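You operate a simulated robot arm through the tools that you are given. There is no shell and no other tool. Be economical: measure what you need, move in short steps, check, and stop when the job is done.

The job below is to be done with a simulated two-armed robot. You get a single attempt, and the scene is never put back.

TASK
Pick up the bottle marked cleaner with one hand, pass it to the other hand and put it on the top of the near grey cabinet. Put the clear jug with blue handle on the upper deck of the rail trolley away on the shelf under the short trials table. Put the steel nut with red collar on the white flat board. Take the square blue tin and put it on the bench area marked trays. The order is free. Set down upright: bottle marked cleaner, clear jug with blue handle, square blue tin.

It is judged by the outcome, as a careful person would: the job done as asked, and still so three seconds after it is handed in. It fails if anything else is knocked over, pushed out of place, dropped, spilled or broken.

THE ROBOT
Two 6-joint arms with two-finger parallel grippers on one trunk, on a base that drives. Base frame: it is fixed to the floor where the robot stands at the start and does not move with it; the origin is under the middle of the robot, x ahead of it, y to its left, z up; the surface under the hand at the start is at about z = 900. Readings come in mm, degrees, newtons and seconds.
The left shoulder is at the start at [-107, 177, 710], the right one opposite. With the tool pointing down near the work surface each hand reaches from about 100 to 620 mm from the robot's upright axis, wherever it stands, measured 20 degrees to its own side. Places, roughly: bench area marked trays [-4900, -500, 900]; bottle marked cleaner [500, 250, 500]; clear jug with blue handle [-750, 1250, 1000]; shelf under the short trials table [-8800, -2900, 300]; square blue tin [-3250, -500, 1000]; steel nut with red collar (4x4x3 cm) [-3100, 1600, 900]; top of the near grey cabinet [-2300, -2700, 900]; white flat board (27x16x2 cm) [-5900, -300, 900]. Payload 1.57 kg a hand.
Tool frame (each hand has its own): the origin (TCP) lies between the finger pads and is the grasp point; the fingertips stand 30 mm ahead of it; z points along the fingers, y is the line along which they close. The gripper opens to 80 mm. The fingers are 17 mm wide and 12 mm thick; the gripper's body (40 by 82 mm) begins 80 mm behind the TCP.
Orientation is told as [roll, pitch, yaw] about the base's x, y, z axes, in that order, counted from this pose: with the fingers straight down and closing along the base's y, the tool's x points along the base's -x, its y along +y and its z along -z.

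THE INTERFACE
- The arms move only by the tool arm_command. It takes "left_commands", "right_commands" or both (then of equal length, played together; a hand with none holds still); each is one flat list of numbers, 7 for each row, row after row: the shift along the base's x, y, z in mm, then the turn, a rotation vector about the base's x, y, z in degrees, then the gripper command, from -1 (shut) to 1 (fully open), values between in proportion. In form: [dx, dy, dz, wx, wy, wz, hand, dx, dy, dz, wx, wy, wz, hand, ...]. A call has 1 to 8 rows; each row shifts and turns the commanded pose from where the row before left it. Each row takes 0.2 s and may step no farther than 50 mm and 8.6 degrees from the row before; otherwise, or with a gripper value out of range, the whole call is refused. A pose out of reach is approached as far as the arm can. The call stops where the force on the tool passes 40 N (or 10 N more than at its start, if that is more) or the arm is blocked; 0.2 s more then pass. Each finger travels about 72 mm/s and halts on what it meets, pressing with about 24 N; the grip force reading is that of the motor and also rises with nothing between the fingers. The clock runs only during rows and for 0.2 s after the last one: add rows that do not move to give the fingers time. The reply holds the time, the measured pose of the TCP, the force on the tool along the base axes, the opening and the grip force, in the units named above and with some noise, with the torque about the TCP (base axes, N m) and any sound that the robot's microphone picked up, and new pictures: "show" is both (left out), scene, wrist or none (wrist: the cameras of the hands that moved).
- Cameras (640 x 400 px; columns grow to the right, rows downward): "scene" is now at [31.7, 26.3, 1416.2]; the picture's right is [0.35, -0.94, 0.00], its down [-0.81, -0.31, -0.50] and it looks along [0.47, 0.18, -0.87] (base axes); focal length 282 px, centre (320, 200). "left" rides on the left gripper at [72, 7, -122] in its tool frame; the picture's right is [-0.09, 1.00, 0.00], its down [-0.84, -0.08, -0.54] and it looks along [-0.54, -0.05, 0.84] (tool axes); focal length 238 px, centre (320, 200). "right" rides on the right gripper at [72, -7, -122] in its tool frame; the picture's right is [0.09, 1.00, 0.00], its down [-0.84, 0.08, -0.54] and it looks along [-0.54, 0.05, 0.84] (tool axes); focal length 238 px, centre (320, 200). There is no depth. A picture from a camera that has moved, and an enlarged one, comes with that camera's place and axes in the base frame and with its lens.
- raise_lower(by): slides the trunk up (or, below 0, down) by that many mm; the arms and the scene camera ride with it, the base frame stays. It gives what a move gives, with no picture.
- base_move(legs): drives the robot by 1 to 6 legs, each [ahead, left, turn to the left] in mm, mm and degrees, along the robot's own axes; the way and the turn of a leg run together, so that a leg with both is an arc; at most 1500 mm and 180 degrees a leg. The arms and the cameras ride along, it lands a little off, and it stops where it bumps. It gives what a move gives, and a new picture of the scene camera.
- head_to(pan, tilt): turns the head with the scene camera to pan (to the left, within 143 degrees either way) and tilt (down, from -29 to 69), counted from straight ahead of the robot. It gives what a move gives, and a new picture of the scene camera.
- inspect(camera, box): a new picture of the part [left, top, right, bottom] of that camera's present view, enlarged. No time passes.
- sign_off(): hands the job in; it is judged then, once.

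Go step by step. Nothing tells you exact positions but the pictures and the camera data: compare them with the known pose of the tool, close in by small moves and look again before you grip or let go. The budget is 165 turns and 260 pictures, counting those below and the enlarged ones. Unless the task says otherwise, let go and move clear before handing in.

The tools are called after ">>>" as a command line: name --argument value ..., lists and objects as JSON in quotes. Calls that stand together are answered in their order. arm_command: Moves the arms, as the interface text tells. Its arguments: {"type":"object","properties":{"left_commands":{"type":"array"},"right_commands":{"type":"array"},"show":{"type":"string","enum":["both","scene","wrist","none"]}},"required":[]} The other tools are called the same way: raise_lower (by) slides the trunk up or down; base_move (legs) drives the base; head_to (pan, tilt) turns the head that bears the scene camera; inspect (camera, box) takes an enlarged picture of a part of a camera's view; sign_off () hands the job in.

At the start:

```text
time_s: 0.0
left_tcp_pos: [228.6, 173.7, 815.0]
left_orientation: [0.0, 0.0, 0.0]
left_wrist_force: [0.4, 0.9, 0.1]
left_wrist_torque: [0.0, 0.0, -0.02]
left_grip_width: 80.0
left_gripper_force: 0.0
right_tcp_pos: [348.3, -23.1, 999.2]
right_orientation: [0.0, 0.0, 0.0]
right_wrist_force: [-0.3, -0.3, -0.5]
right_wrist_torque: [-0.03, -0.01, 0.02]
right_grip_width: 80.0
right_gripper_force: 0.1
trunk travel left (down, up): [-150.0, 178.0]
robot x, y, heading: [-0.0, -1.1, -0.1]
head pan, tilt: [20.8, 60.0]
```

scene: 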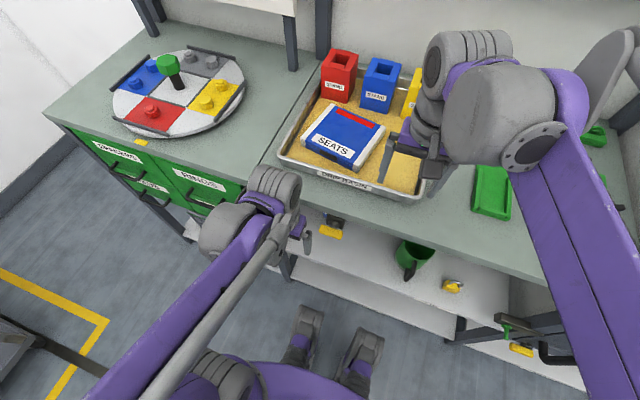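
right: 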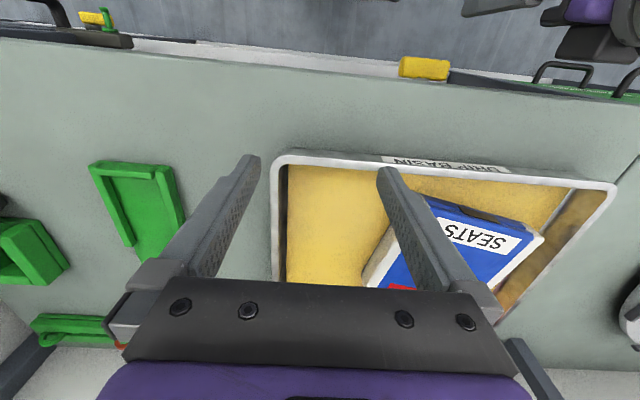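
left: 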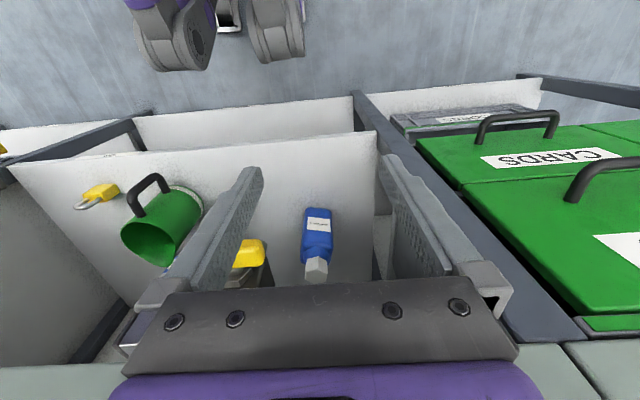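

I see the bench ahead, with an open shelf below it holding a blue bottle, a green mug and yellow locks. I'll look closer at the bottle first.

>>> inspect --camera "left" --box '[220, 160, 420, 290]'

>>> head_to --pan 0 --tilt 69

```text
3.08 times, centred on (320, 225) of left
camera zoom: at [156.0, 182.3, 936.8], right [0.09, 1.0, 0.0], down [0.84, -0.08, 0.54], along [0.54, -0.05, -0.84], focal length 733 px, centre (320, 123)
```

zoom: 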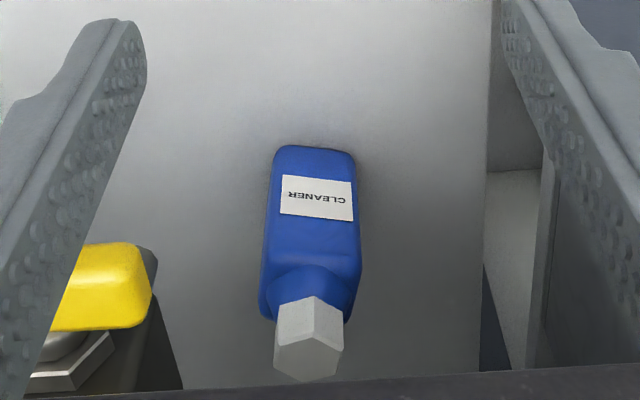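

```text
time_s: 0.8
left_tcp_pos: [227.2, 174.8, 815.1]
left_orientation: [-0.1, 0.0, 0.0]
left_wrist_force: [-0.2, 1.0, 0.0]
left_wrist_torque: [-0.01, -0.02, 0.0]
left_grip_width: 79.8
left_gripper_force: 0.0
right_tcp_pos: [350.4, -23.5, 1000.4]
right_orientation: [0.0, 0.0, 0.0]
right_wrist_force: [0.1, -0.9, 0.2]
right_wrist_torque: [-0.01, -0.03, -0.01]
right_grip_width: 79.7
right_gripper_force: 0.1
trunk travel left (down, up): [-150.0, 178.0]
robot x, y, heading: [2.3, 0.6, 0.3]
head pan, tilt: [0.0, 68.8]
camera scene: at [25.3, 2.7, 1406.8], right [0.0, -1.0, 0.0], down [-0.93, 0.0, -0.36], along [0.36, 0.0, -0.93], focal length 282 px, centre (320, 200)
```

scene: 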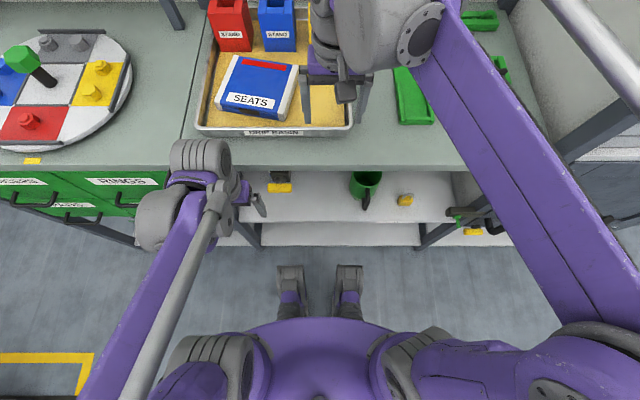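

The bottle stands upright on the shelf under the bench at roughly x≈530, y≈145, and the bench's front edge is at x≈286. I'll lower the left hand in front of the bench and tilt the fingers forward.

>>> arm_command --left_commands '[0, 0, -25, 0, -8, 0, 1, 0, 0, -25, 0, -8, 0, 1, 0, 0, -25, 0, -8, 0, 1, 0, 0, -25, 0, -8, 0, 1, 0, 0, -25, 0, -8, 0, 1, 0, 0, -25, 0, -8, 0, 1, 0, 0, -25, 0, -8, 0, 1, 0, 0, -25, 0, -8, 0, 1]'

```text
time_s: 2.5
left_tcp_pos: [297.8, 174.8, 752.1]
left_orientation: [0.0, -54.7, 0.1]
left_wrist_force: [0.1, -1.1, 0.6]
left_wrist_torque: [-0.03, 0.02, -0.01]
left_grip_width: 80.1
left_gripper_force: 0.0
left hand out of reach, approached as far as the arm can: row 5, 6, 7, 8
right_tcp_pos: [349.8, -23.8, 999.6]
right_orientation: [0.1, 0.0, 0.0]
right_wrist_force: [0.8, -0.7, 0.6]
right_wrist_torque: [0.02, 0.03, 0.01]
right_grip_width: 80.0
right_gripper_force: 0.0
trunk travel left (down, up): [-150.0, 178.0]
robot x, y, heading: [-2.7, 1.1, 0.2]
head pan, tilt: [0.0, 68.8]
stopped in row 8 (left hand): the arm was blocked; the commanded pose is now the measured one
camera scene: at [25.6, 2.7, 1406.8], right [0.0, -1.0, 0.0], down [-0.93, 0.0, -0.36], along [0.36, 0.0, -0.93], focal length 282 px, centre (320, 200)
camera left: at [156.9, 181.3, 763.5], right [0.05, 1.0, 0.07], down [0.04, -0.08, 1.0], along [1.0, -0.05, -0.04], focal length 238 px, centre (320, 200)
```

scene: 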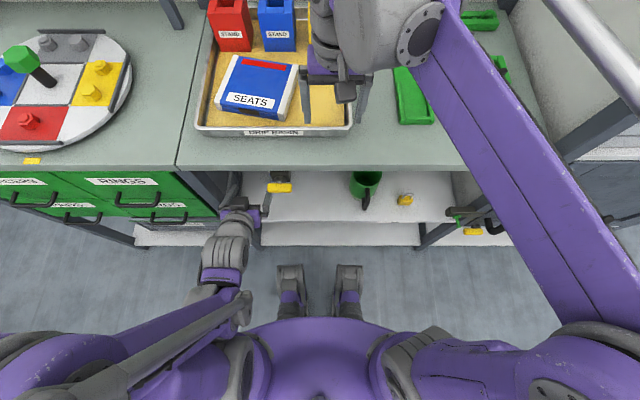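
left: 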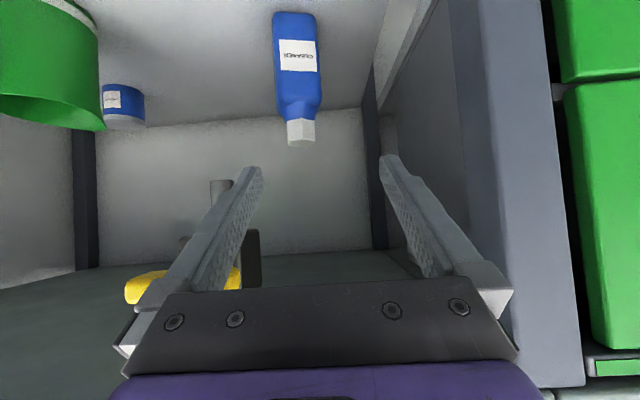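

The bottle comes out at about [480, 150], with its base at z≈510 and its top at z≈670. I need room to bring the hand in from the front, so I'll check behind the robot before backing up.

>>> head_to --pan 140 --tilt 30

>>> head_to --pan -140 --tilt 30

```text
time_s: 4.7
left_tcp_pos: [297.4, 172.8, 752.1]
left_orientation: [-0.1, -54.9, 0.1]
left_wrist_force: [0.0, 0.1, 0.5]
left_wrist_torque: [0.01, 0.02, 0.0]
left_grip_width: 80.0
left_gripper_force: 0.1
right_tcp_pos: [349.2, -24.2, 999.8]
right_orientation: [0.0, 0.0, 0.0]
right_wrist_force: [0.5, 0.4, -0.8]
right_wrist_torque: [0.02, -0.01, -0.03]
right_grip_width: 80.0
right_gripper_force: 0.1
trunk travel left (down, up): [-150.0, 178.0]
robot x, y, heading: [-3.5, -0.8, 0.1]
head pan, tilt: [140.0, 30.0]
camera scene: at [-100.1, 60.9, 1458.3], right [0.64, 0.77, 0.0], down [0.38, -0.32, -0.87], along [-0.66, 0.56, -0.5], focal length 282 px, centre (320, 200)
```

scene: 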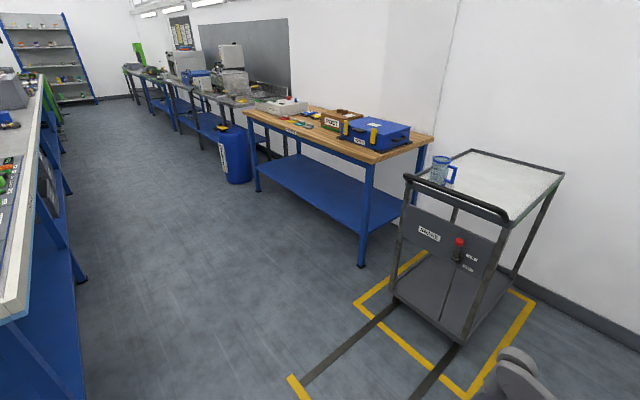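

```text
time_s: 8.6
left_tcp_pos: [297.5, 172.9, 751.6]
left_orientation: [-0.1, -54.8, 0.1]
left_wrist_force: [0.1, 0.2, -0.3]
left_wrist_torque: [-0.02, -0.01, 0.01]
left_grip_width: 79.9
left_gripper_force: 0.0
right_tcp_pos: [349.2, -23.3, 1000.3]
right_orientation: [0.0, 0.1, -0.1]
right_wrist_force: [0.2, -1.0, -0.2]
right_wrist_torque: [-0.01, -0.01, -0.01]
right_grip_width: 80.0
right_gripper_force: 0.1
trunk travel left (down, up): [-150.0, 178.0]
robot x, y, heading: [2.3, -1.2, 0.0]
head pan, tilt: [-140.0, 30.0]
camera scene: at [-100.1, -55.5, 1458.3], right [-0.64, 0.77, 0.0], down [0.38, 0.32, -0.87], along [-0.66, -0.56, -0.5], focal length 282 px, centre (320, 200)
```

scene: 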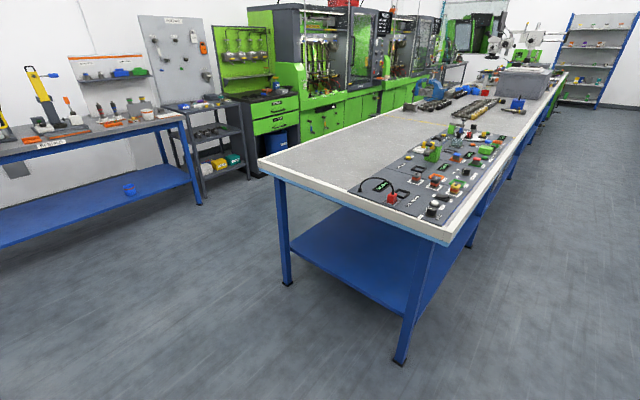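

The floor behind is clear, and I can now see the trolley with the jug and the long island bench. Next I back up 260 and form the left hand's approach pose.

>>> base_move --legs '[[-260, 0, 0]]'

>>> arm_command --left_commands '[30, 0, -20, 0, -2.5, 0, 1, 30, -5, -30, 0, -2.5, 0, 1, 30, -5, -30, 0, -2.5, 0, 1, 30, -5, -30, 0, -2.5, 0, 1, 20, -5, -30, 0, -2.5, 0, 1, 20, -5, -35, 0, -2.5, 0, 1]' --show "wrist"

```text
time_s: 10.4
left_tcp_pos: [34.3, 172.1, 752.5]
left_orientation: [-0.1, -54.9, -0.2]
left_wrist_force: [0.0, -0.3, -0.6]
left_wrist_torque: [0.0, 0.01, -0.01]
left_grip_width: 80.1
left_gripper_force: 0.1
right_tcp_pos: [86.8, -24.8, 999.4]
right_orientation: [0.0, 0.0, -0.3]
right_wrist_force: [-0.1, 0.3, 0.4]
right_wrist_torque: [0.02, -0.04, -0.02]
right_grip_width: 79.8
right_gripper_force: 0.1
trunk travel left (down, up): [-150.0, 178.0]
robot x, y, heading: [-262.3, 2.8, -0.3]
head pan, tilt: [-140.0, 30.0]
camera scene: at [-363.1, -54.3, 1458.2], right [-0.64, 0.77, 0.0], down [0.39, 0.32, -0.87], along [-0.67, -0.55, -0.5], focal length 282 px, centre (320, 200)
```

scene: 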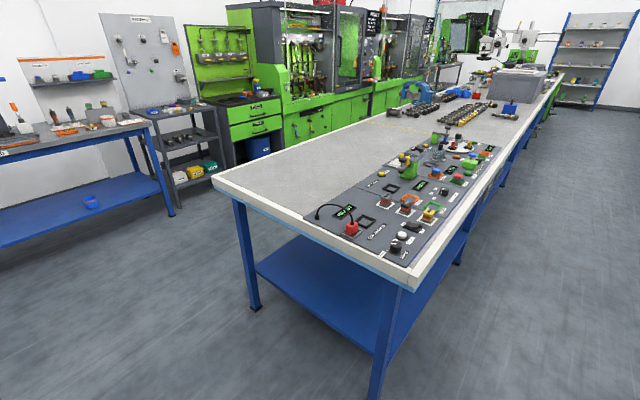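

```text
time_s: 11.8
left_tcp_pos: [255.4, 145.4, 659.6]
left_orientation: [0.0, -69.8, -0.3]
left_wrist_force: [0.1, 0.1, -0.2]
left_wrist_torque: [-0.01, -0.01, 0.03]
left_grip_width: 79.8
left_gripper_force: 0.1
left hand out of reach, approached as far as the arm can: row 1, 2, 3, 4, 5, 6
right_tcp_pos: [88.1, -23.6, 999.8]
right_orientation: [0.0, 0.0, -0.3]
right_wrist_force: [0.1, 0.2, -0.6]
right_wrist_torque: [-0.01, -0.04, -0.02]
right_grip_width: 79.9
right_gripper_force: 0.0
trunk travel left (down, up): [-150.0, 178.0]
robot x, y, heading: [-263.1, 2.8, -0.4]
head pan, tilt: [-140.0, 30.0]
camera left: at [115.6, 154.0, 633.7], right [0.04, 1.0, 0.09], down [-0.22, -0.08, 0.97], along [0.98, -0.05, 0.21], focal length 238 px, centre (320, 200)
```

left: 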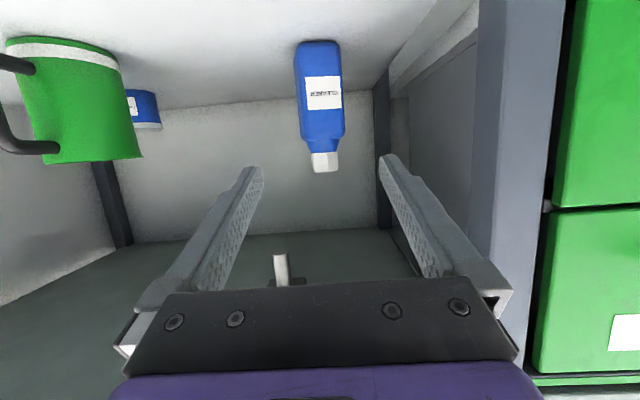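

The hand can't get this low at the current trunk height, so I'll lower the trunk about 90 and lift the right hand to clear the bench.

>>> raise_lower --by -90

>>> arm_command --right_commands '[-10, -10, 40, 0, 0, 0, 1, -10, -10, 40, 0, 0, 0, 1, -10, -10, 40, 0, 0, 0, 1, -10, 0, 40, 0, 0, 0, 1]' --left_commands '[0, 0, 0, 0, 0, 0, 1, 0, 0, 0, 0, 0, 0, 1, 0, 0, 0, 0, 0, 0, 1, 0, 0, 0, 0, 0, 0, 1]' --show "none"

>>> head_to --pan 15 --tilt 50

```text
time_s: 13.1
left_tcp_pos: [258.3, 145.4, 569.1]
left_orientation: [0.0, -69.8, -0.2]
left_wrist_force: [-0.6, -0.1, -0.4]
left_wrist_torque: [-0.01, 0.03, -0.01]
left_grip_width: 80.1
left_gripper_force: 0.0
right_tcp_pos: [86.4, -24.1, 911.2]
right_orientation: [-0.1, 0.0, -0.3]
right_wrist_force: [-0.3, -0.3, 0.0]
right_wrist_torque: [0.03, -0.01, 0.02]
right_grip_width: 80.0
right_gripper_force: 0.0
trunk travel left (down, up): [-60.0, 268.0]
robot x, y, heading: [-263.4, 2.1, -0.2]
head pan, tilt: [-140.0, 30.0]
```

```text
time_s: 14.1
left_tcp_pos: [257.3, 144.3, 570.2]
left_orientation: [0.1, -69.8, -0.3]
left_wrist_force: [-0.3, -1.0, 0.1]
left_wrist_torque: [-0.02, 0.02, -0.02]
left_grip_width: 80.0
left_gripper_force: 0.1
right_tcp_pos: [47.2, -55.5, 1070.5]
right_orientation: [0.0, 0.0, -0.3]
right_wrist_force: [1.0, 0.6, 0.4]
right_wrist_torque: [0.06, -0.01, -0.02]
right_grip_width: 79.8
right_gripper_force: 0.0
trunk travel left (down, up): [-60.0, 268.0]
robot x, y, heading: [-261.2, -0.8, -0.5]
head pan, tilt: [-140.0, 30.0]
```

```text
time_s: 16.5
left_tcp_pos: [256.3, 144.0, 569.2]
left_orientation: [0.1, -69.9, -0.3]
left_wrist_force: [-0.4, -0.2, -0.8]
left_wrist_torque: [0.02, -0.01, 0.02]
left_grip_width: 79.9
left_gripper_force: 0.0
right_tcp_pos: [47.3, -54.1, 1070.0]
right_orientation: [0.0, 0.1, -0.3]
right_wrist_force: [-0.1, 0.2, -0.9]
right_wrist_torque: [0.0, -0.01, 0.02]
right_grip_width: 79.7
right_gripper_force: 0.0
trunk travel left (down, up): [-60.0, 268.0]
robot x, y, heading: [-263.9, -0.6, -0.2]
head pan, tilt: [15.0, 50.0]
camera scene: at [-190.8, 22.9, 1330.7], right [0.25, -0.97, 0.0], down [-0.74, -0.19, -0.64], along [0.62, 0.16, -0.77], focal length 282 px, centre (320, 200)
```

scene: 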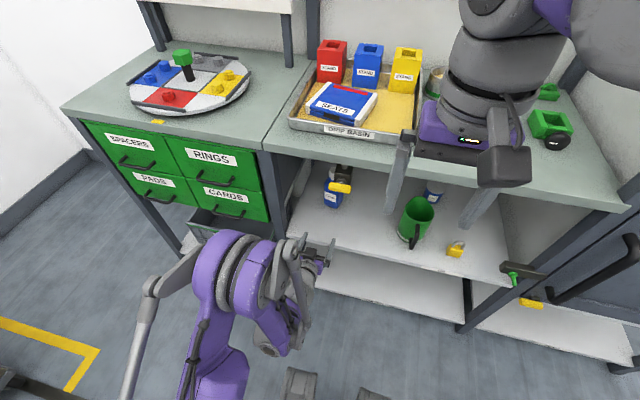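

The left hand is now low enough in front of the shelf, so I'll drive ahead 130 and look again.

>>> base_move --legs '[[130, 0, 0]]'

>>> inspect --camera "left" --box '[120, 0, 520, 250]'

```text
time_s: 17.8
left_tcp_pos: [388.1, 145.3, 568.5]
left_orientation: [0.1, -69.7, -0.2]
left_wrist_force: [-0.7, 0.8, 0.5]
left_wrist_torque: [0.01, -0.01, -0.01]
left_grip_width: 80.1
left_gripper_force: 0.0
right_tcp_pos: [177.3, -54.7, 1068.7]
right_orientation: [0.0, 0.0, -0.1]
right_wrist_force: [0.7, 0.5, 0.6]
right_wrist_torque: [0.0, 0.01, 0.0]
right_grip_width: 80.0
right_gripper_force: 0.0
trunk travel left (down, up): [-60.0, 268.0]
robot x, y, heading: [-133.9, -2.1, 0.0]
head pan, tilt: [15.0, 50.0]
camera scene: at [-59.7, 22.4, 1330.6], right [0.26, -0.97, 0.0], down [-0.74, -0.2, -0.64], along [0.62, 0.16, -0.77], focal length 282 px, centre (320, 200)
```

scene: 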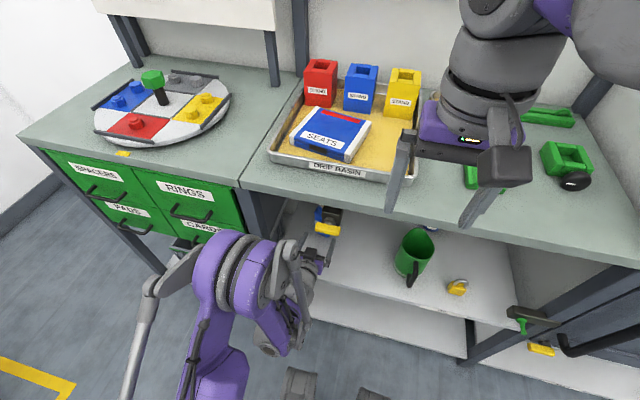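

```text
1.60 times, centred on (320, 125) of left
camera zoom: at [248.8, 153.4, 543.6], right [0.03, 1.0, 0.09], down [-0.22, -0.08, 0.97], along [0.98, -0.05, 0.22], focal length 381 px, centre (320, 320)
```

zoom: 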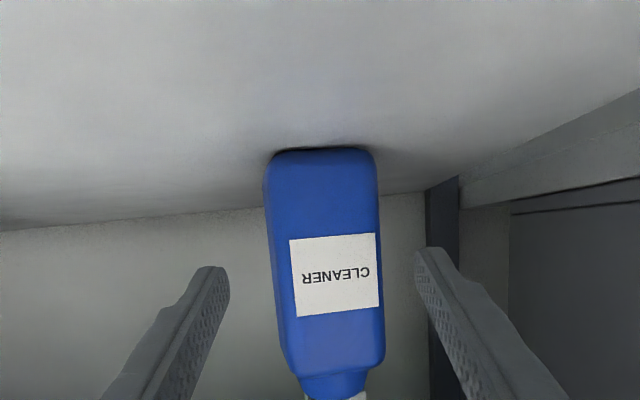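

The bottle is centred between the fingers (y≈151, front face x≈458). I'll continue ahead with a slight left shift.

>>> base_move --legs '[[65, 6, 0]]'

>>> inspect --camera "left" --box '[120, 0, 520, 250]'

```text
time_s: 18.8
left_tcp_pos: [453.7, 150.1, 569.8]
left_orientation: [0.1, -69.8, -0.2]
left_wrist_force: [-0.2, -0.7, -1.1]
left_wrist_torque: [0.03, 0.02, 0.0]
left_grip_width: 80.0
left_gripper_force: 0.1
right_tcp_pos: [243.5, -47.6, 1069.6]
right_orientation: [0.0, 0.2, -0.3]
right_wrist_force: [0.2, -0.1, -0.2]
right_wrist_torque: [0.02, 0.0, -0.02]
right_grip_width: 80.0
right_gripper_force: 0.0
trunk travel left (down, up): [-60.0, 268.0]
robot x, y, heading: [-67.2, 7.1, -0.4]
head pan, tilt: [15.0, 50.0]
camera scene: at [6.6, 28.2, 1330.6], right [0.26, -0.97, 0.0], down [-0.74, -0.2, -0.64], along [0.62, 0.16, -0.77], focal length 282 px, centre (320, 200)
```

scene: 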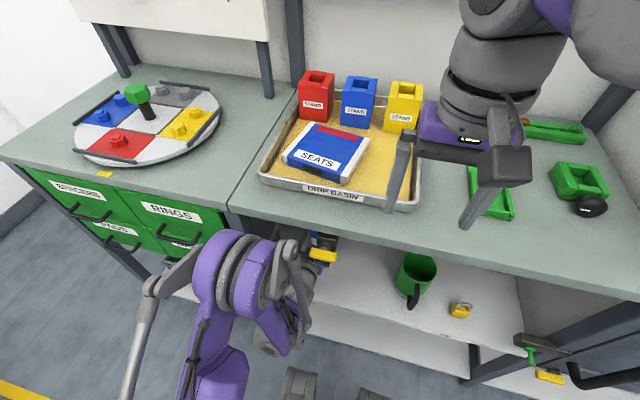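

```text
1.60 times, centred on (320, 125) of left
camera zoom: at [315.0, 159.3, 543.6], right [0.03, 1.0, 0.09], down [-0.22, -0.08, 0.97], along [0.98, -0.05, 0.22], focal length 381 px, centre (320, 320)
```

zoom: 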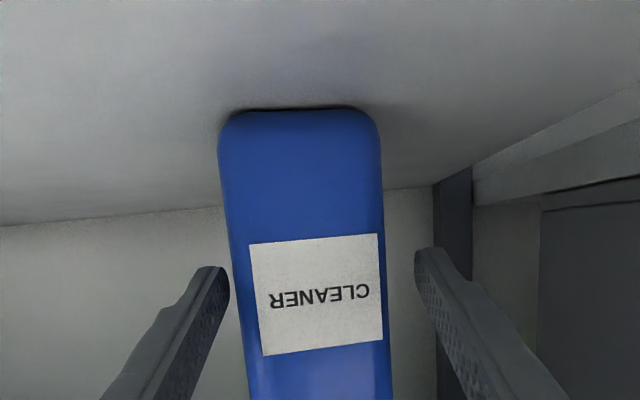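

Bottle and fingers are aligned (y≈150.5). I'll go 34 more and then close.

>>> base_move --legs '[[34, 0, 0]]'

>>> arm_command --left_commands '[0, 0, 0, 0, 0, 0, 0.5, 0, 0, 0, 0, 0, 0, 0, 0, 0, 0, 0, 0, 0, -0.5, 0, 0, 0, 0, 0, 0, -1, 0, 0, 0, 0, 0, 0, -1]' --show "wrist"

```text
time_s: 19.6
left_tcp_pos: [487.5, 150.9, 569.7]
left_orientation: [0.0, -69.8, -0.2]
left_wrist_force: [-0.5, -0.4, 0.1]
left_wrist_torque: [0.03, -0.01, 0.0]
left_grip_width: 79.9
left_gripper_force: 0.0
right_tcp_pos: [277.9, -48.4, 1068.9]
right_orientation: [0.0, 0.1, -0.2]
right_wrist_force: [0.2, 0.3, 0.8]
right_wrist_torque: [0.02, 0.02, 0.0]
right_grip_width: 79.9
right_gripper_force: 0.1
trunk travel left (down, up): [-60.0, 268.0]
robot x, y, heading: [-32.9, 5.8, -0.2]
head pan, tilt: [15.0, 50.0]
camera scene: at [40.3, 28.0, 1330.6], right [0.26, -0.97, 0.0], down [-0.74, -0.2, -0.64], along [0.62, 0.16, -0.77], focal length 282 px, centre (320, 200)
```

scene: 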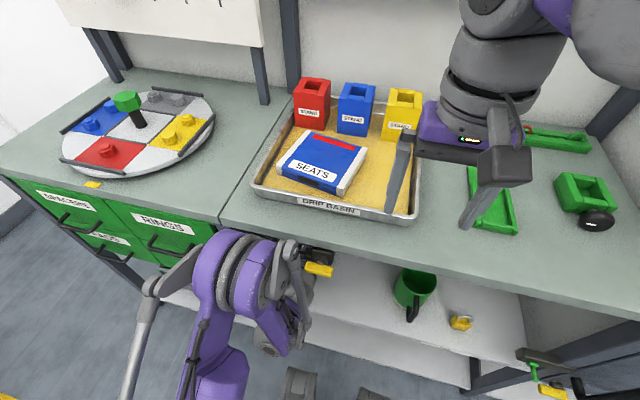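

```text
time_s: 20.8
left_tcp_pos: [486.5, 150.5, 570.0]
left_orientation: [0.1, -69.8, -0.2]
left_wrist_force: [-1.1, -0.5, 1.5]
left_wrist_torque: [0.05, 0.09, 0.03]
left_grip_width: 59.7
left_gripper_force: 23.7
right_tcp_pos: [276.4, -49.3, 1070.1]
right_orientation: [0.0, 0.0, -0.2]
right_wrist_force: [0.7, -0.2, -0.2]
right_wrist_torque: [-0.01, -0.02, 0.02]
right_grip_width: 79.9
right_gripper_force: 0.0
trunk travel left (down, up): [-60.0, 268.0]
robot x, y, heading: [-35.0, 8.2, -0.1]
head pan, tilt: [15.0, 50.0]
camera left: at [348.1, 158.9, 543.9], right [0.03, 1.0, 0.09], down [-0.22, -0.08, 0.97], along [0.97, -0.05, 0.22], focal length 238 px, centre (320, 200)
```

left: 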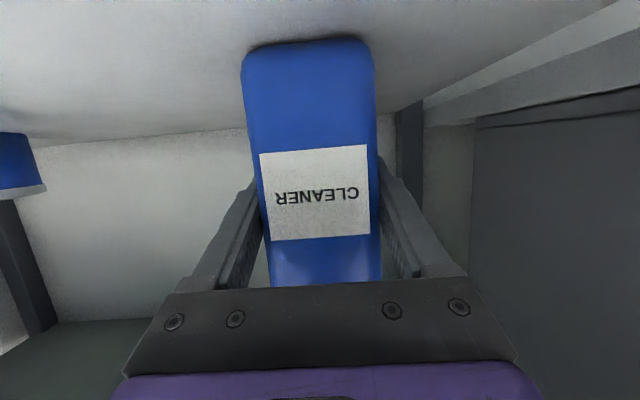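

The bottle is gripped at 59.7 mm. I'll lift it a little with the trunk and back straight out.

>>> raise_lower --by 25

>>> base_move --legs '[[-400, 0, 0]]'

>>> arm_command --left_commands '[0, 0, 0, 0, 0, 0, -1]' --show "wrist"

```text
time_s: 21.5
left_tcp_pos: [487.2, 150.8, 594.8]
left_orientation: [0.1, -69.7, -0.4]
left_wrist_force: [0.2, 0.2, -2.7]
left_wrist_torque: [-0.02, 0.0, -0.02]
left_grip_width: 60.0
left_gripper_force: 24.6
right_tcp_pos: [277.3, -48.5, 1094.0]
right_orientation: [0.0, 0.0, -0.2]
right_wrist_force: [0.0, 0.2, -0.5]
right_wrist_torque: [0.0, 0.02, -0.01]
right_grip_width: 80.1
right_gripper_force: 0.0
trunk travel left (down, up): [-85.0, 243.0]
robot x, y, heading: [-32.5, 6.7, -0.2]
head pan, tilt: [15.0, 50.0]
```

```text
time_s: 24.1
left_tcp_pos: [77.5, 156.4, 594.9]
left_orientation: [0.1, -69.9, 0.6]
left_wrist_force: [0.1, -0.4, -3.9]
left_wrist_torque: [0.0, -0.02, -0.03]
left_grip_width: 59.9
left_gripper_force: 24.3
right_tcp_pos: [-130.7, -46.1, 1095.4]
right_orientation: [0.0, 0.0, 0.6]
right_wrist_force: [0.1, 1.2, 0.2]
right_wrist_torque: [0.01, -0.04, -0.01]
right_grip_width: 80.1
right_gripper_force: 0.2
trunk travel left (down, up): [-85.0, 243.0]
robot x, y, heading: [-437.6, 5.4, 0.7]
head pan, tilt: [15.0, 50.0]
camera scene: at [-378.8, 27.6, 1358.7], right [0.27, -0.96, 0.0], down [-0.74, -0.21, -0.64], along [0.62, 0.17, -0.77], focal length 282 px, centre (320, 200)
```

scene: 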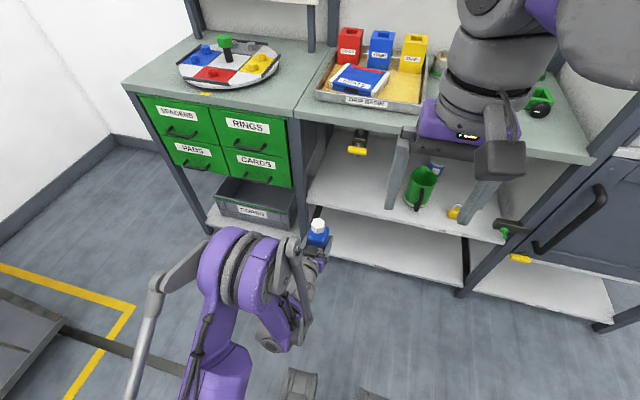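

```text
time_s: 24.5
left_tcp_pos: [77.7, 157.4, 594.5]
left_orientation: [0.2, -69.8, 0.5]
left_wrist_force: [-0.4, -0.3, -4.1]
left_wrist_torque: [-0.02, -0.05, 0.02]
left_grip_width: 59.8
left_gripper_force: 23.8
right_tcp_pos: [-130.9, -46.2, 1095.4]
right_orientation: [-0.1, 0.0, 0.5]
right_wrist_force: [0.1, -0.4, -0.6]
right_wrist_torque: [0.01, 0.02, -0.01]
right_grip_width: 80.3
right_gripper_force: 0.1
trunk travel left (down, up): [-85.0, 243.0]
robot x, y, heading: [-441.9, 1.0, 0.7]
head pan, tilt: [15.0, 50.0]
camera left: at [-62.0, 162.8, 568.6], right [0.02, 1.0, 0.09], down [-0.22, -0.08, 0.97], along [0.98, -0.04, 0.22], focal length 238 px, centre (320, 200)
```

left: 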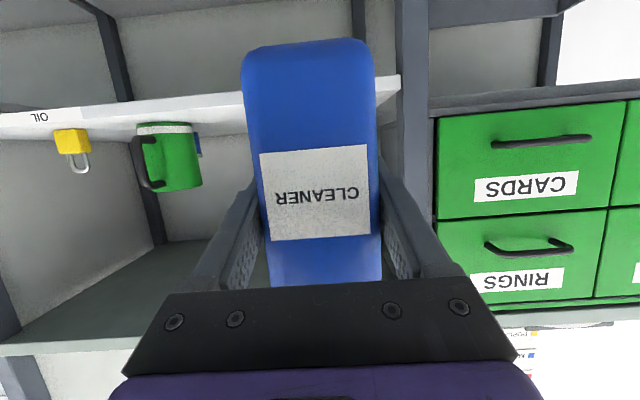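

I hold the bottle (about 0.4 kg) in the clear. Now I bring the left hand towards the middle so the right hand can take the cap from above.

>>> arm_command --left_commands '[0, -20, 0, 0, 0, 0, -1, 0, -20, 0, 0, 0, 0, -1, 0, -20, 0, 0, 0, 0, -1, 0, -20, 0, 0, 0, 0, -1, 0, -20, 0, 0, 0, 0, -1, 0, 0, 0, 0, 0, 0, -1]' --right_commands '[25, 0, -30, 0, 0, 0, 1, 25, 0, -30, 0, 0, 0, 1, 25, 0, -30, 0, 0, 0, 1, 25, 0, -30, 0, 0, 0, 1, 25, 0, -30, 0, 0, 0, 1, 25, 0, -30, 0, 0, 0, 1]' --show "none"

>>> head_to --pan 5 --tilt 55

```text
time_s: 25.9
left_tcp_pos: [76.1, 55.7, 596.4]
left_orientation: [0.0, -69.7, 0.6]
left_wrist_force: [0.0, -0.8, -3.2]
left_wrist_torque: [0.02, -0.03, 0.04]
left_grip_width: 60.0
left_gripper_force: 24.1
right_tcp_pos: [18.9, -44.0, 912.6]
right_orientation: [-0.1, 0.0, 0.5]
right_wrist_force: [0.3, 0.2, 0.4]
right_wrist_torque: [0.02, 0.01, -0.03]
right_grip_width: 79.8
right_gripper_force: 0.0
trunk travel left (down, up): [-85.0, 243.0]
robot x, y, heading: [-441.5, 7.2, 0.8]
head pan, tilt: [15.0, 50.0]
```

```text
time_s: 26.6
left_tcp_pos: [75.8, 55.3, 596.7]
left_orientation: [0.1, -69.8, 0.5]
left_wrist_force: [-0.6, -0.2, -3.0]
left_wrist_torque: [0.0, 0.01, -0.01]
left_grip_width: 60.1
left_gripper_force: 24.2
right_tcp_pos: [18.2, -44.8, 911.8]
right_orientation: [0.1, 0.0, 0.6]
right_wrist_force: [0.1, 0.4, -0.4]
right_wrist_torque: [0.0, 0.02, 0.0]
right_grip_width: 80.0
right_gripper_force: 0.2
trunk travel left (down, up): [-85.0, 243.0]
robot x, y, heading: [-441.5, 1.5, 0.7]
head pan, tilt: [5.0, 55.0]
camera scene: at [-380.7, 13.9, 1352.2], right [0.1, -1.0, 0.0], down [-0.82, -0.08, -0.57], along [0.57, 0.06, -0.82], focal length 282 px, centre (320, 200)
```

scene: 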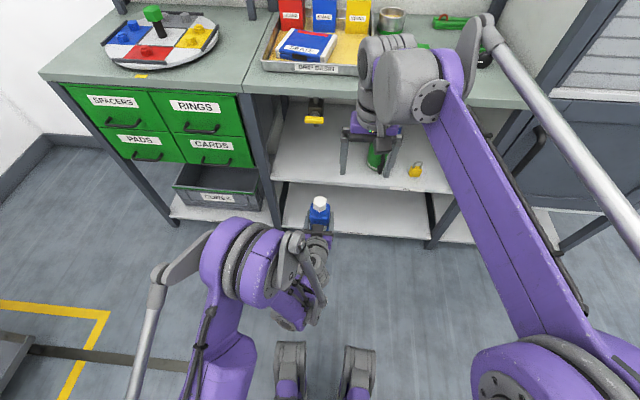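

The cap centre computes to about [77, 58, 694], which matches the left hand's pose. I'll move the right hand above it.

>>> arm_command --right_commands '[15, 26, -20, 0, 0, 0, 1, 15, 26, -25, 0, 0, 0, 1, 15, 25, -25, 0, 0, 0, 1, 14, 25, -27, 0, 0, 0, 1, 0, 0, -25, 0, 0, 0, 1, 0, 0, 0, 0, 0, 0, 1]' --show "both"

```text
time_s: 28.0
left_tcp_pos: [75.8, 56.6, 596.6]
left_orientation: [0.1, -69.8, 0.5]
left_wrist_force: [0.9, -0.5, -3.3]
left_wrist_torque: [0.0, -0.02, -0.02]
left_grip_width: 59.7
left_gripper_force: 23.8
right_tcp_pos: [79.0, 56.5, 791.2]
right_orientation: [0.1, 0.1, 0.6]
right_wrist_force: [0.0, 0.3, -0.6]
right_wrist_torque: [0.0, -0.01, -0.02]
right_grip_width: 79.8
right_gripper_force: 0.1
trunk travel left (down, up): [-85.0, 243.0]
robot x, y, heading: [-442.1, 6.0, 0.7]
head pan, tilt: [5.0, 55.0]
camera scene: at [-380.8, 13.9, 1352.2], right [0.1, -1.0, 0.0], down [-0.82, -0.08, -0.57], along [0.57, 0.06, -0.82], focal length 282 px, centre (320, 200)
camera right: at [6.6, 49.1, 913.6], right [-0.1, 0.99, 0.0], down [0.84, 0.09, 0.54], along [0.54, 0.06, -0.84], focal length 238 px, centre (320, 200)
```

scene: 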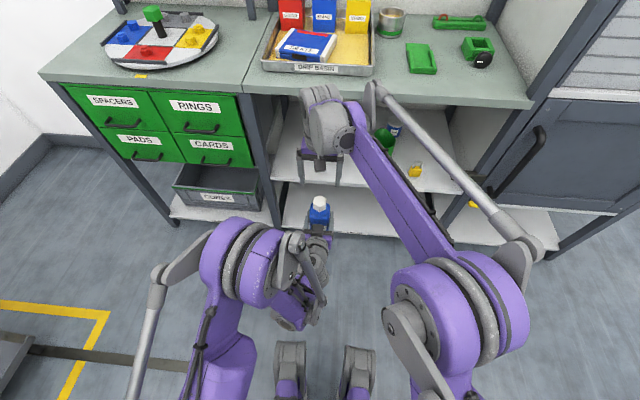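
right: 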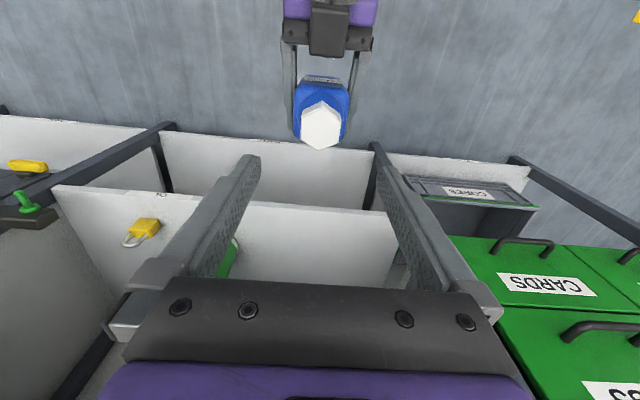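

I'll zoom in for a more exact cap position.

>>> inspect --camera "right" --box '[260, 60, 388, 140]'

>>> inspect --camera "scene" --box '[270, 180, 370, 243]'

```text
5.00 times, centred on (324, 100) of right
camera zoom: at [6.6, 49.1, 913.6], right [-0.1, 0.99, 0.0], down [0.84, 0.09, 0.54], along [0.54, 0.06, -0.84], focal length 1192 px, centre (300, 700)
```

zoom: 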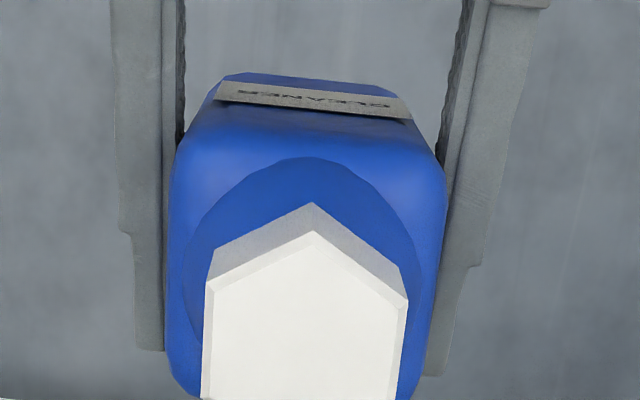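

```text
6.35 times, centred on (320, 212) of scene
camera zoom: at [-380.8, 13.9, 1352.2], right [0.1, -1.0, 0.0], down [-0.82, -0.08, -0.57], along [0.57, 0.06, -0.82], focal length 1791 px, centre (320, 127)
```

zoom: 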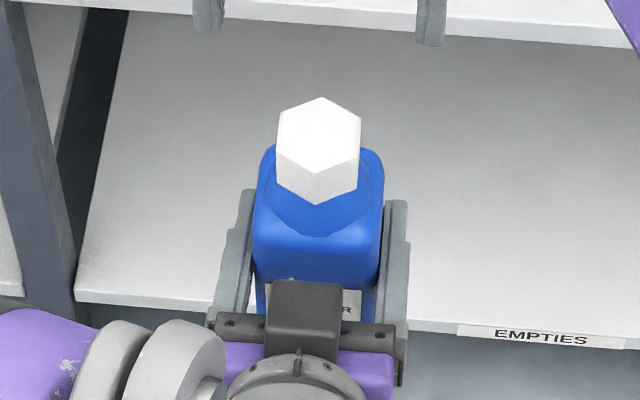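

The cap is 37 mm across the flats, centred at about [71, 57.5] with its top at z≈699. I'll descend with the fingertips to z≈677 and close.

>>> arm_command --right_commands '[-8, 1, 0, 0, 0, 0, 1, 0, 0, -22, 0, 0, 0, 1, 0, 0, -22, 0, 0, 0, 1, 0, 0, -20, 0, 0, 0, 1, 0, 0, -20, 0, 0, 0, 1, 0, 0, 0, 0, 0, 0, 1]' --show "both"

>>> inspect --camera "scene" --box '[270, 180, 370, 243]'

```text
time_s: 29.4
left_tcp_pos: [76.8, 55.6, 597.2]
left_orientation: [0.0, -69.8, 0.6]
left_wrist_force: [-0.2, 0.8, -3.0]
left_wrist_torque: [0.02, -0.02, -0.01]
left_grip_width: 59.8
left_gripper_force: 24.2
right_tcp_pos: [69.7, 57.8, 706.7]
right_orientation: [-0.1, 0.0, 0.6]
right_wrist_force: [-0.1, 0.2, 0.2]
right_wrist_torque: [0.01, 0.03, -0.02]
right_grip_width: 79.9
right_gripper_force: 0.2
trunk travel left (down, up): [-85.0, 243.0]
robot x, y, heading: [-441.4, 4.1, 0.5]
head pan, tilt: [5.0, 55.0]
camera scene: at [-380.8, 13.9, 1352.1], right [0.1, -1.0, 0.0], down [-0.82, -0.08, -0.57], along [0.57, 0.06, -0.82], focal length 282 px, centre (320, 200)
camera right: at [-0.9, 50.8, 829.8], right [-0.1, 0.99, 0.0], down [0.84, 0.09, 0.54], along [0.54, 0.06, -0.84], focal length 238 px, centre (320, 200)
```

scene: 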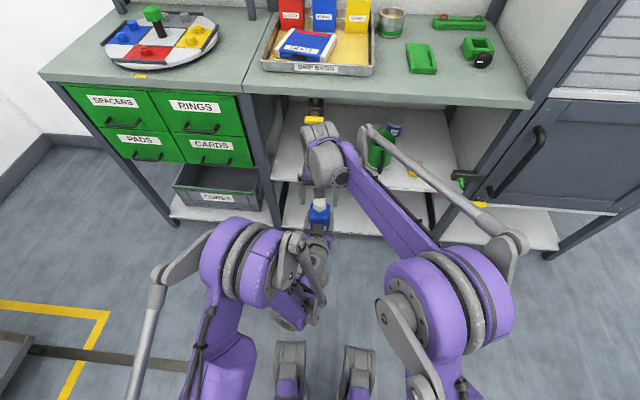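
right: 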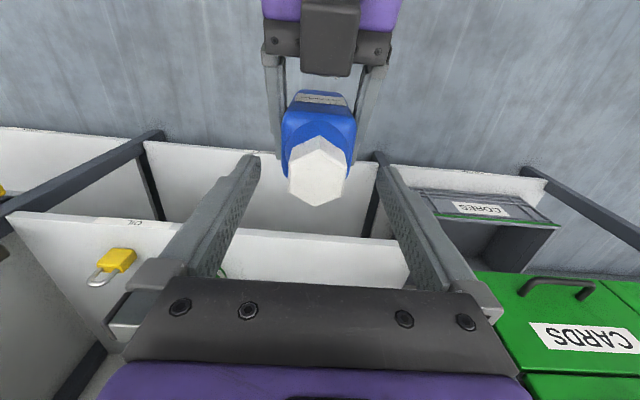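

```text
6.35 times, centred on (320, 212) of scene
camera zoom: at [-380.8, 13.9, 1352.1], right [0.1, -1.0, 0.0], down [-0.82, -0.08, -0.57], along [0.57, 0.06, -0.82], focal length 1791 px, centre (320, 127)
```

zoom: 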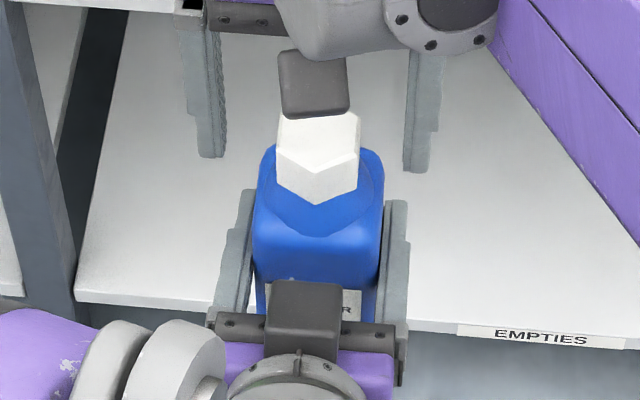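

The cap sits squarely between the right fingers, so I close the right gripper.

>>> arm_command --right_commands '[0, 0, 0, 0, 0, 0, 0.4, 0, 0, 0, 0, 0, 0, 0.1, 0, 0, 0, 0, 0, 0, -0.2, 0, 0, 0, 0, 0, 0, -1, 0, 0, 0, 0, 0, 0, -1, 0, 0, 0, 0, 0, 0, -1]' --show "wrist"

>>> inspect --camera "scene" --box '[270, 180, 370, 243]'

```text
time_s: 30.8
left_tcp_pos: [76.5, 56.6, 596.2]
left_orientation: [0.2, -69.7, 0.6]
left_wrist_force: [0.0, 14.7, -0.9]
left_wrist_torque: [-0.75, -0.01, -0.07]
left_grip_width: 60.0
left_gripper_force: 23.5
right_tcp_pos: [70.7, 55.7, 707.9]
right_orientation: [-0.1, 0.0, 0.5]
right_wrist_force: [-0.3, -14.4, 0.0]
right_wrist_torque: [-0.83, 0.0, -0.04]
right_grip_width: 41.3
right_gripper_force: 23.8
trunk travel left (down, up): [-85.0, 243.0]
robot x, y, heading: [-439.6, 5.0, 0.4]
head pan, tilt: [5.0, 55.0]
camera right: at [-0.7, 50.1, 829.9], right [-0.1, 0.99, 0.0], down [0.84, 0.09, 0.54], along [0.54, 0.05, -0.84], focal length 238 px, centre (320, 200)
```

right: 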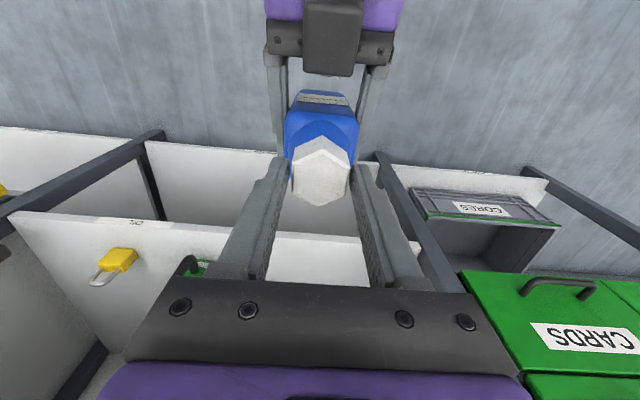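

```text
6.35 times, centred on (320, 212) of scene
camera zoom: at [-380.7, 13.9, 1352.1], right [0.1, -1.0, 0.0], down [-0.82, -0.08, -0.57], along [0.57, 0.06, -0.82], focal length 1791 px, centre (320, 127)
```

zoom: 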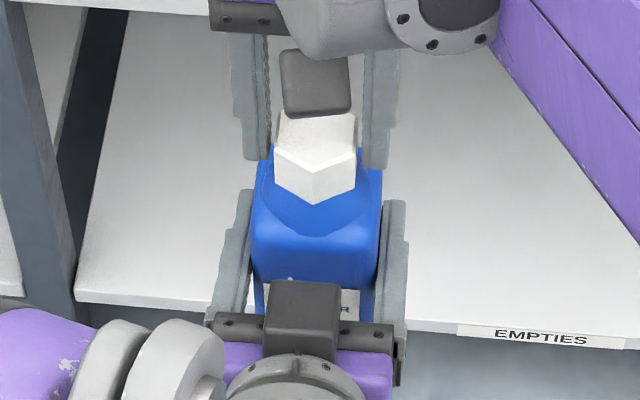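

The cap is gripped at 41 mm with some side load, so I'll relieve it by shifting the right hand 2 mm, then open the left hand and check that the bottle stays.

>>> arm_command --right_commands '[0, -2, 0, 0, 0, 0, -1, 0, 0, 0, 0, 0, 0, -1, 0, 0, 0, 0, 0, 0, -1, 0, 0, 0, 0, 0, 0, -1, 0, 0, 0, 0, 0, 0, -1]' --left_commands '[0, 0, 0, 0, 0, 0, -1, 0, 0, 0, 0, 0, 0, 0.6, 0, 0, 0, 0, 0, 0, 1, 0, 0, 0, 0, 0, 0, 1, 0, 0, 0, 0, 0, 0, 1]' --show "both"

```text
time_s: 32.0
left_tcp_pos: [76.2, 55.7, 595.6]
left_orientation: [0.0, -69.9, 0.6]
left_wrist_force: [0.2, 0.1, -0.2]
left_wrist_torque: [0.0, 0.0, 0.01]
left_grip_width: 80.0
left_gripper_force: 0.0
right_tcp_pos: [71.1, 55.5, 707.5]
right_orientation: [0.0, 0.0, 0.6]
right_wrist_force: [-0.2, -0.5, 0.1]
right_wrist_torque: [0.01, -0.02, 0.02]
right_grip_width: 41.3
right_gripper_force: 23.7
trunk travel left (down, up): [-85.0, 243.0]
robot x, y, heading: [-443.0, 9.1, 0.5]
head pan, tilt: [5.0, 55.0]
camera scene: at [-380.7, 13.9, 1352.1], right [0.1, -1.0, 0.0], down [-0.82, -0.08, -0.57], along [0.57, 0.06, -0.82], focal length 282 px, centre (320, 200)
camera right: at [-0.9, 48.6, 830.3], right [-0.1, 0.99, 0.0], down [0.84, 0.09, 0.54], along [0.54, 0.06, -0.84], focal length 238 px, centre (320, 200)
camera left: at [-63.2, 62.5, 570.9], right [0.02, 1.0, 0.09], down [-0.22, -0.08, 0.97], along [0.98, -0.04, 0.22], focal length 238 px, centre (320, 200)
```

scene: 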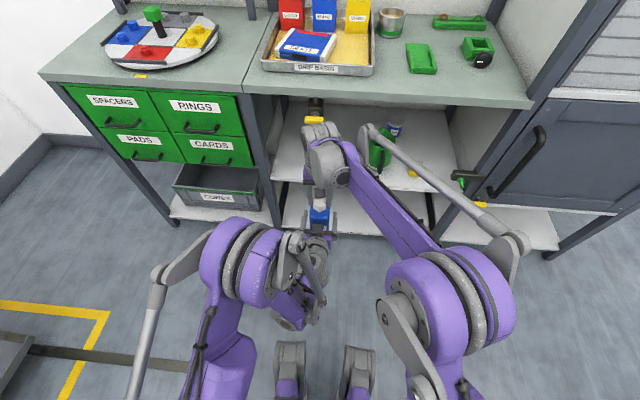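
right: 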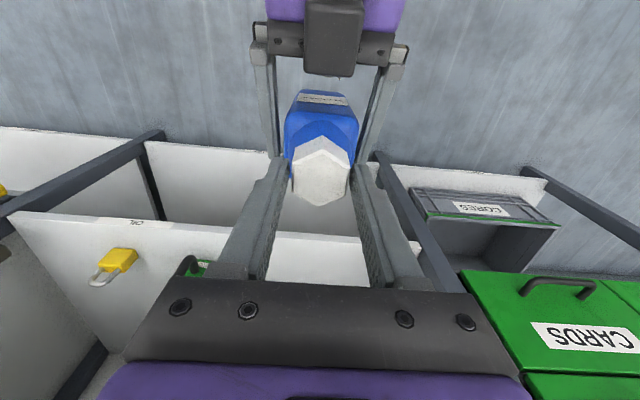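
left: 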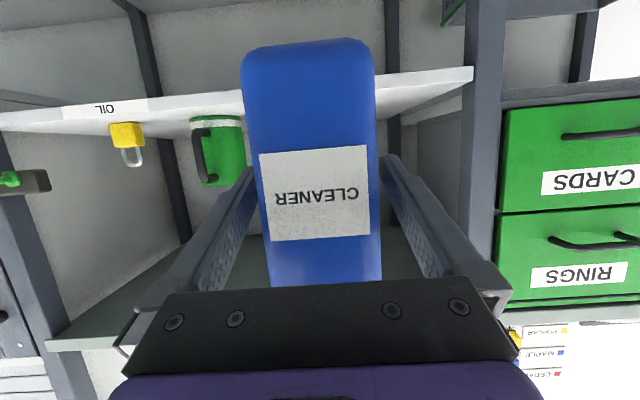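

The left hand is open and the bottle hangs from the right. I'll lift it straight up out of the left fingers.

>>> arm_command --right_commands '[0, 0, 10, 0, 0, 0, -1, 0, 0, 20, 0, 0, 0, -1, 0, 0, 30, 0, 0, 0, -1, 0, 0, 30, 0, 0, 0, -1, 0, 0, 30, 0, 0, 0, -1, 0, 0, 30, 0, 0, 0, -1, 0, 0, 0, 0, 0, 0, -1]' --show "scene"

>>> inspect --camera "left" --box '[0, 0, 640, 400]'

```text
time_s: 33.6
left_tcp_pos: [76.1, 56.2, 597.1]
left_orientation: [0.1, -69.8, 0.5]
left_wrist_force: [-0.2, 0.4, 0.2]
left_wrist_torque: [0.03, 0.0, -0.03]
left_grip_width: 79.8
left_gripper_force: 0.0
right_tcp_pos: [69.0, 53.8, 861.2]
right_orientation: [0.0, 0.0, 0.6]
right_wrist_force: [0.2, 0.2, -3.4]
right_wrist_torque: [0.01, 0.02, 0.01]
right_grip_width: 41.2
right_gripper_force: 24.1
trunk travel left (down, up): [-85.0, 243.0]
robot x, y, heading: [-441.7, 3.3, 0.6]
head pan, tilt: [5.0, 55.0]
camera scene: at [-380.7, 13.9, 1352.1], right [0.1, -1.0, 0.0], down [-0.82, -0.08, -0.57], along [0.57, 0.06, -0.82], focal length 282 px, centre (320, 200)
```

scene: 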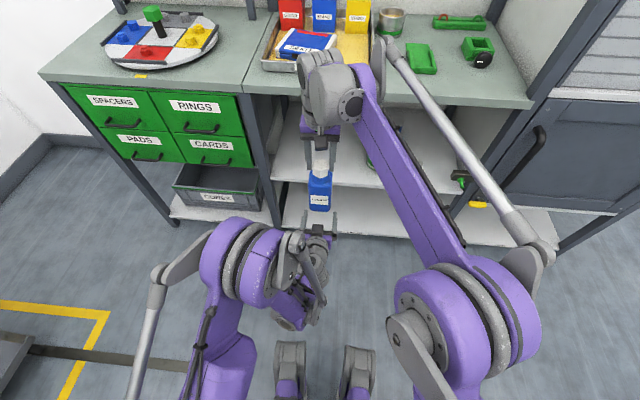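

```text
1.00 times, centred on (320, 200) of left (not enlarged: the box is as wide or as high as the picture)
camera zoom: at [-63.2, 62.5, 570.8], right [0.02, 1.0, 0.09], down [-0.22, -0.08, 0.97], along [0.98, -0.04, 0.22], focal length 238 px, centre (320, 200)
```

zoom: 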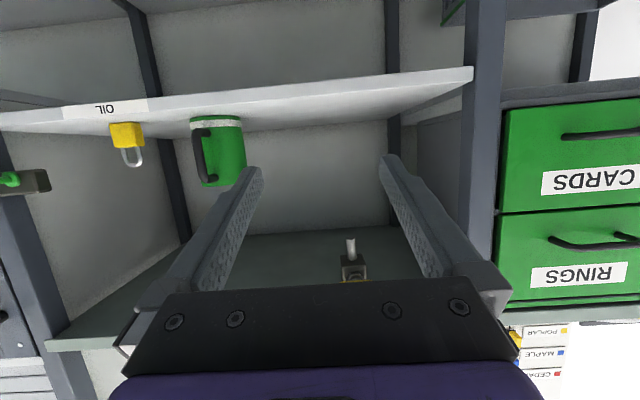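

The right hand has the bottle, with its base about 178 mm below the TCP. I'll tuck the left arm, draw the bottle in, and raise the trunk for travel.

>>> arm_command --left_commands '[-20, 25, 25, 0, 8, 0, 0, -25, 25, 30, 0, 8, 0, -1, -30, 20, 30, 0, 8, 0, -1, -30, 20, 30, 0, 8, 0, -1, -30, 15, 30, 0, 8, 0, -1, -30, 10, 30, 0, 8, 0, -1, -30, 10, 30, 0, 8, 0, -1, -30, 0, 30, 0, 8, 0, -1]' --right_commands '[0, -20, 10, 0, 0, 0, -1, -20, -30, 10, 0, 0, 0, -1, -20, -30, 10, 0, 0, 0, -1, -20, -30, 10, 0, 0, 0, -1, -20, -30, 0, 0, 0, 0, -1, -20, -20, 0, 0, 0, 0, -1, -20, -20, 0, 0, 0, 0, -1, -20, 0, 0, 0, 0, 0, -1]' --show "none"

>>> raise_lower --by 160

>>> head_to --pan 0 --tilt 40

```text
time_s: 35.4
left_tcp_pos: [-148.4, 180.4, 830.5]
left_orientation: [0.5, -5.6, 0.2]
left_wrist_force: [0.4, 0.0, -0.4]
left_wrist_torque: [-0.03, -0.01, -0.05]
left_grip_width: 0.1
left_gripper_force: 21.5
right_tcp_pos: [-71.8, -128.2, 902.2]
right_orientation: [0.0, 0.1, 0.6]
right_wrist_force: [0.2, 0.6, -3.7]
right_wrist_torque: [0.04, -0.02, -0.02]
right_grip_width: 41.5
right_gripper_force: 23.9
trunk travel left (down, up): [-85.0, 243.0]
robot x, y, heading: [-438.9, 5.9, 0.6]
head pan, tilt: [5.0, 55.0]
```

```text
time_s: 37.2
left_tcp_pos: [-148.7, 181.4, 989.6]
left_orientation: [0.6, -5.8, 0.2]
left_wrist_force: [-0.1, 0.0, 0.7]
left_wrist_torque: [0.04, -0.03, 0.02]
left_grip_width: 0.0
left_gripper_force: 21.2
right_tcp_pos: [-69.3, -124.8, 1058.9]
right_orientation: [0.0, -0.1, 0.6]
right_wrist_force: [0.4, 0.6, -4.1]
right_wrist_torque: [0.02, -0.01, -0.03]
right_grip_width: 41.3
right_gripper_force: 24.0
trunk travel left (down, up): [-245.0, 83.0]
robot x, y, heading: [-442.9, 7.3, 0.7]
head pan, tilt: [5.0, 55.0]
```

```text
time_s: 38.0
left_tcp_pos: [-148.1, 180.1, 989.4]
left_orientation: [0.5, -5.7, 0.2]
left_wrist_force: [-1.0, 0.3, 0.5]
left_wrist_torque: [0.0, -0.01, -0.01]
left_grip_width: 0.1
left_gripper_force: 21.1
right_tcp_pos: [-69.8, -125.4, 1059.1]
right_orientation: [0.0, 0.0, 0.6]
right_wrist_force: [0.3, 0.1, -3.8]
right_wrist_torque: [0.0, 0.02, 0.0]
right_grip_width: 41.3
right_gripper_force: 24.0
trunk travel left (down, up): [-245.0, 83.0]
robot x, y, heading: [-442.6, 5.2, 0.5]
head pan, tilt: [0.0, 40.0]
camera scene: at [-393.3, 7.4, 1535.8], right [0.01, -1.0, 0.0], down [-0.64, -0.01, -0.77], along [0.77, 0.01, -0.64], focal length 282 px, centre (320, 200)
```

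scene: 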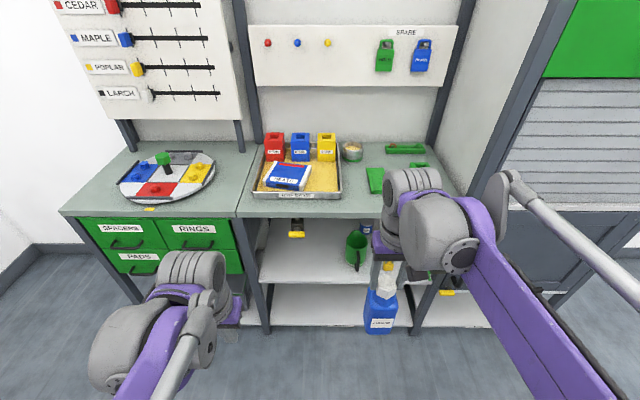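

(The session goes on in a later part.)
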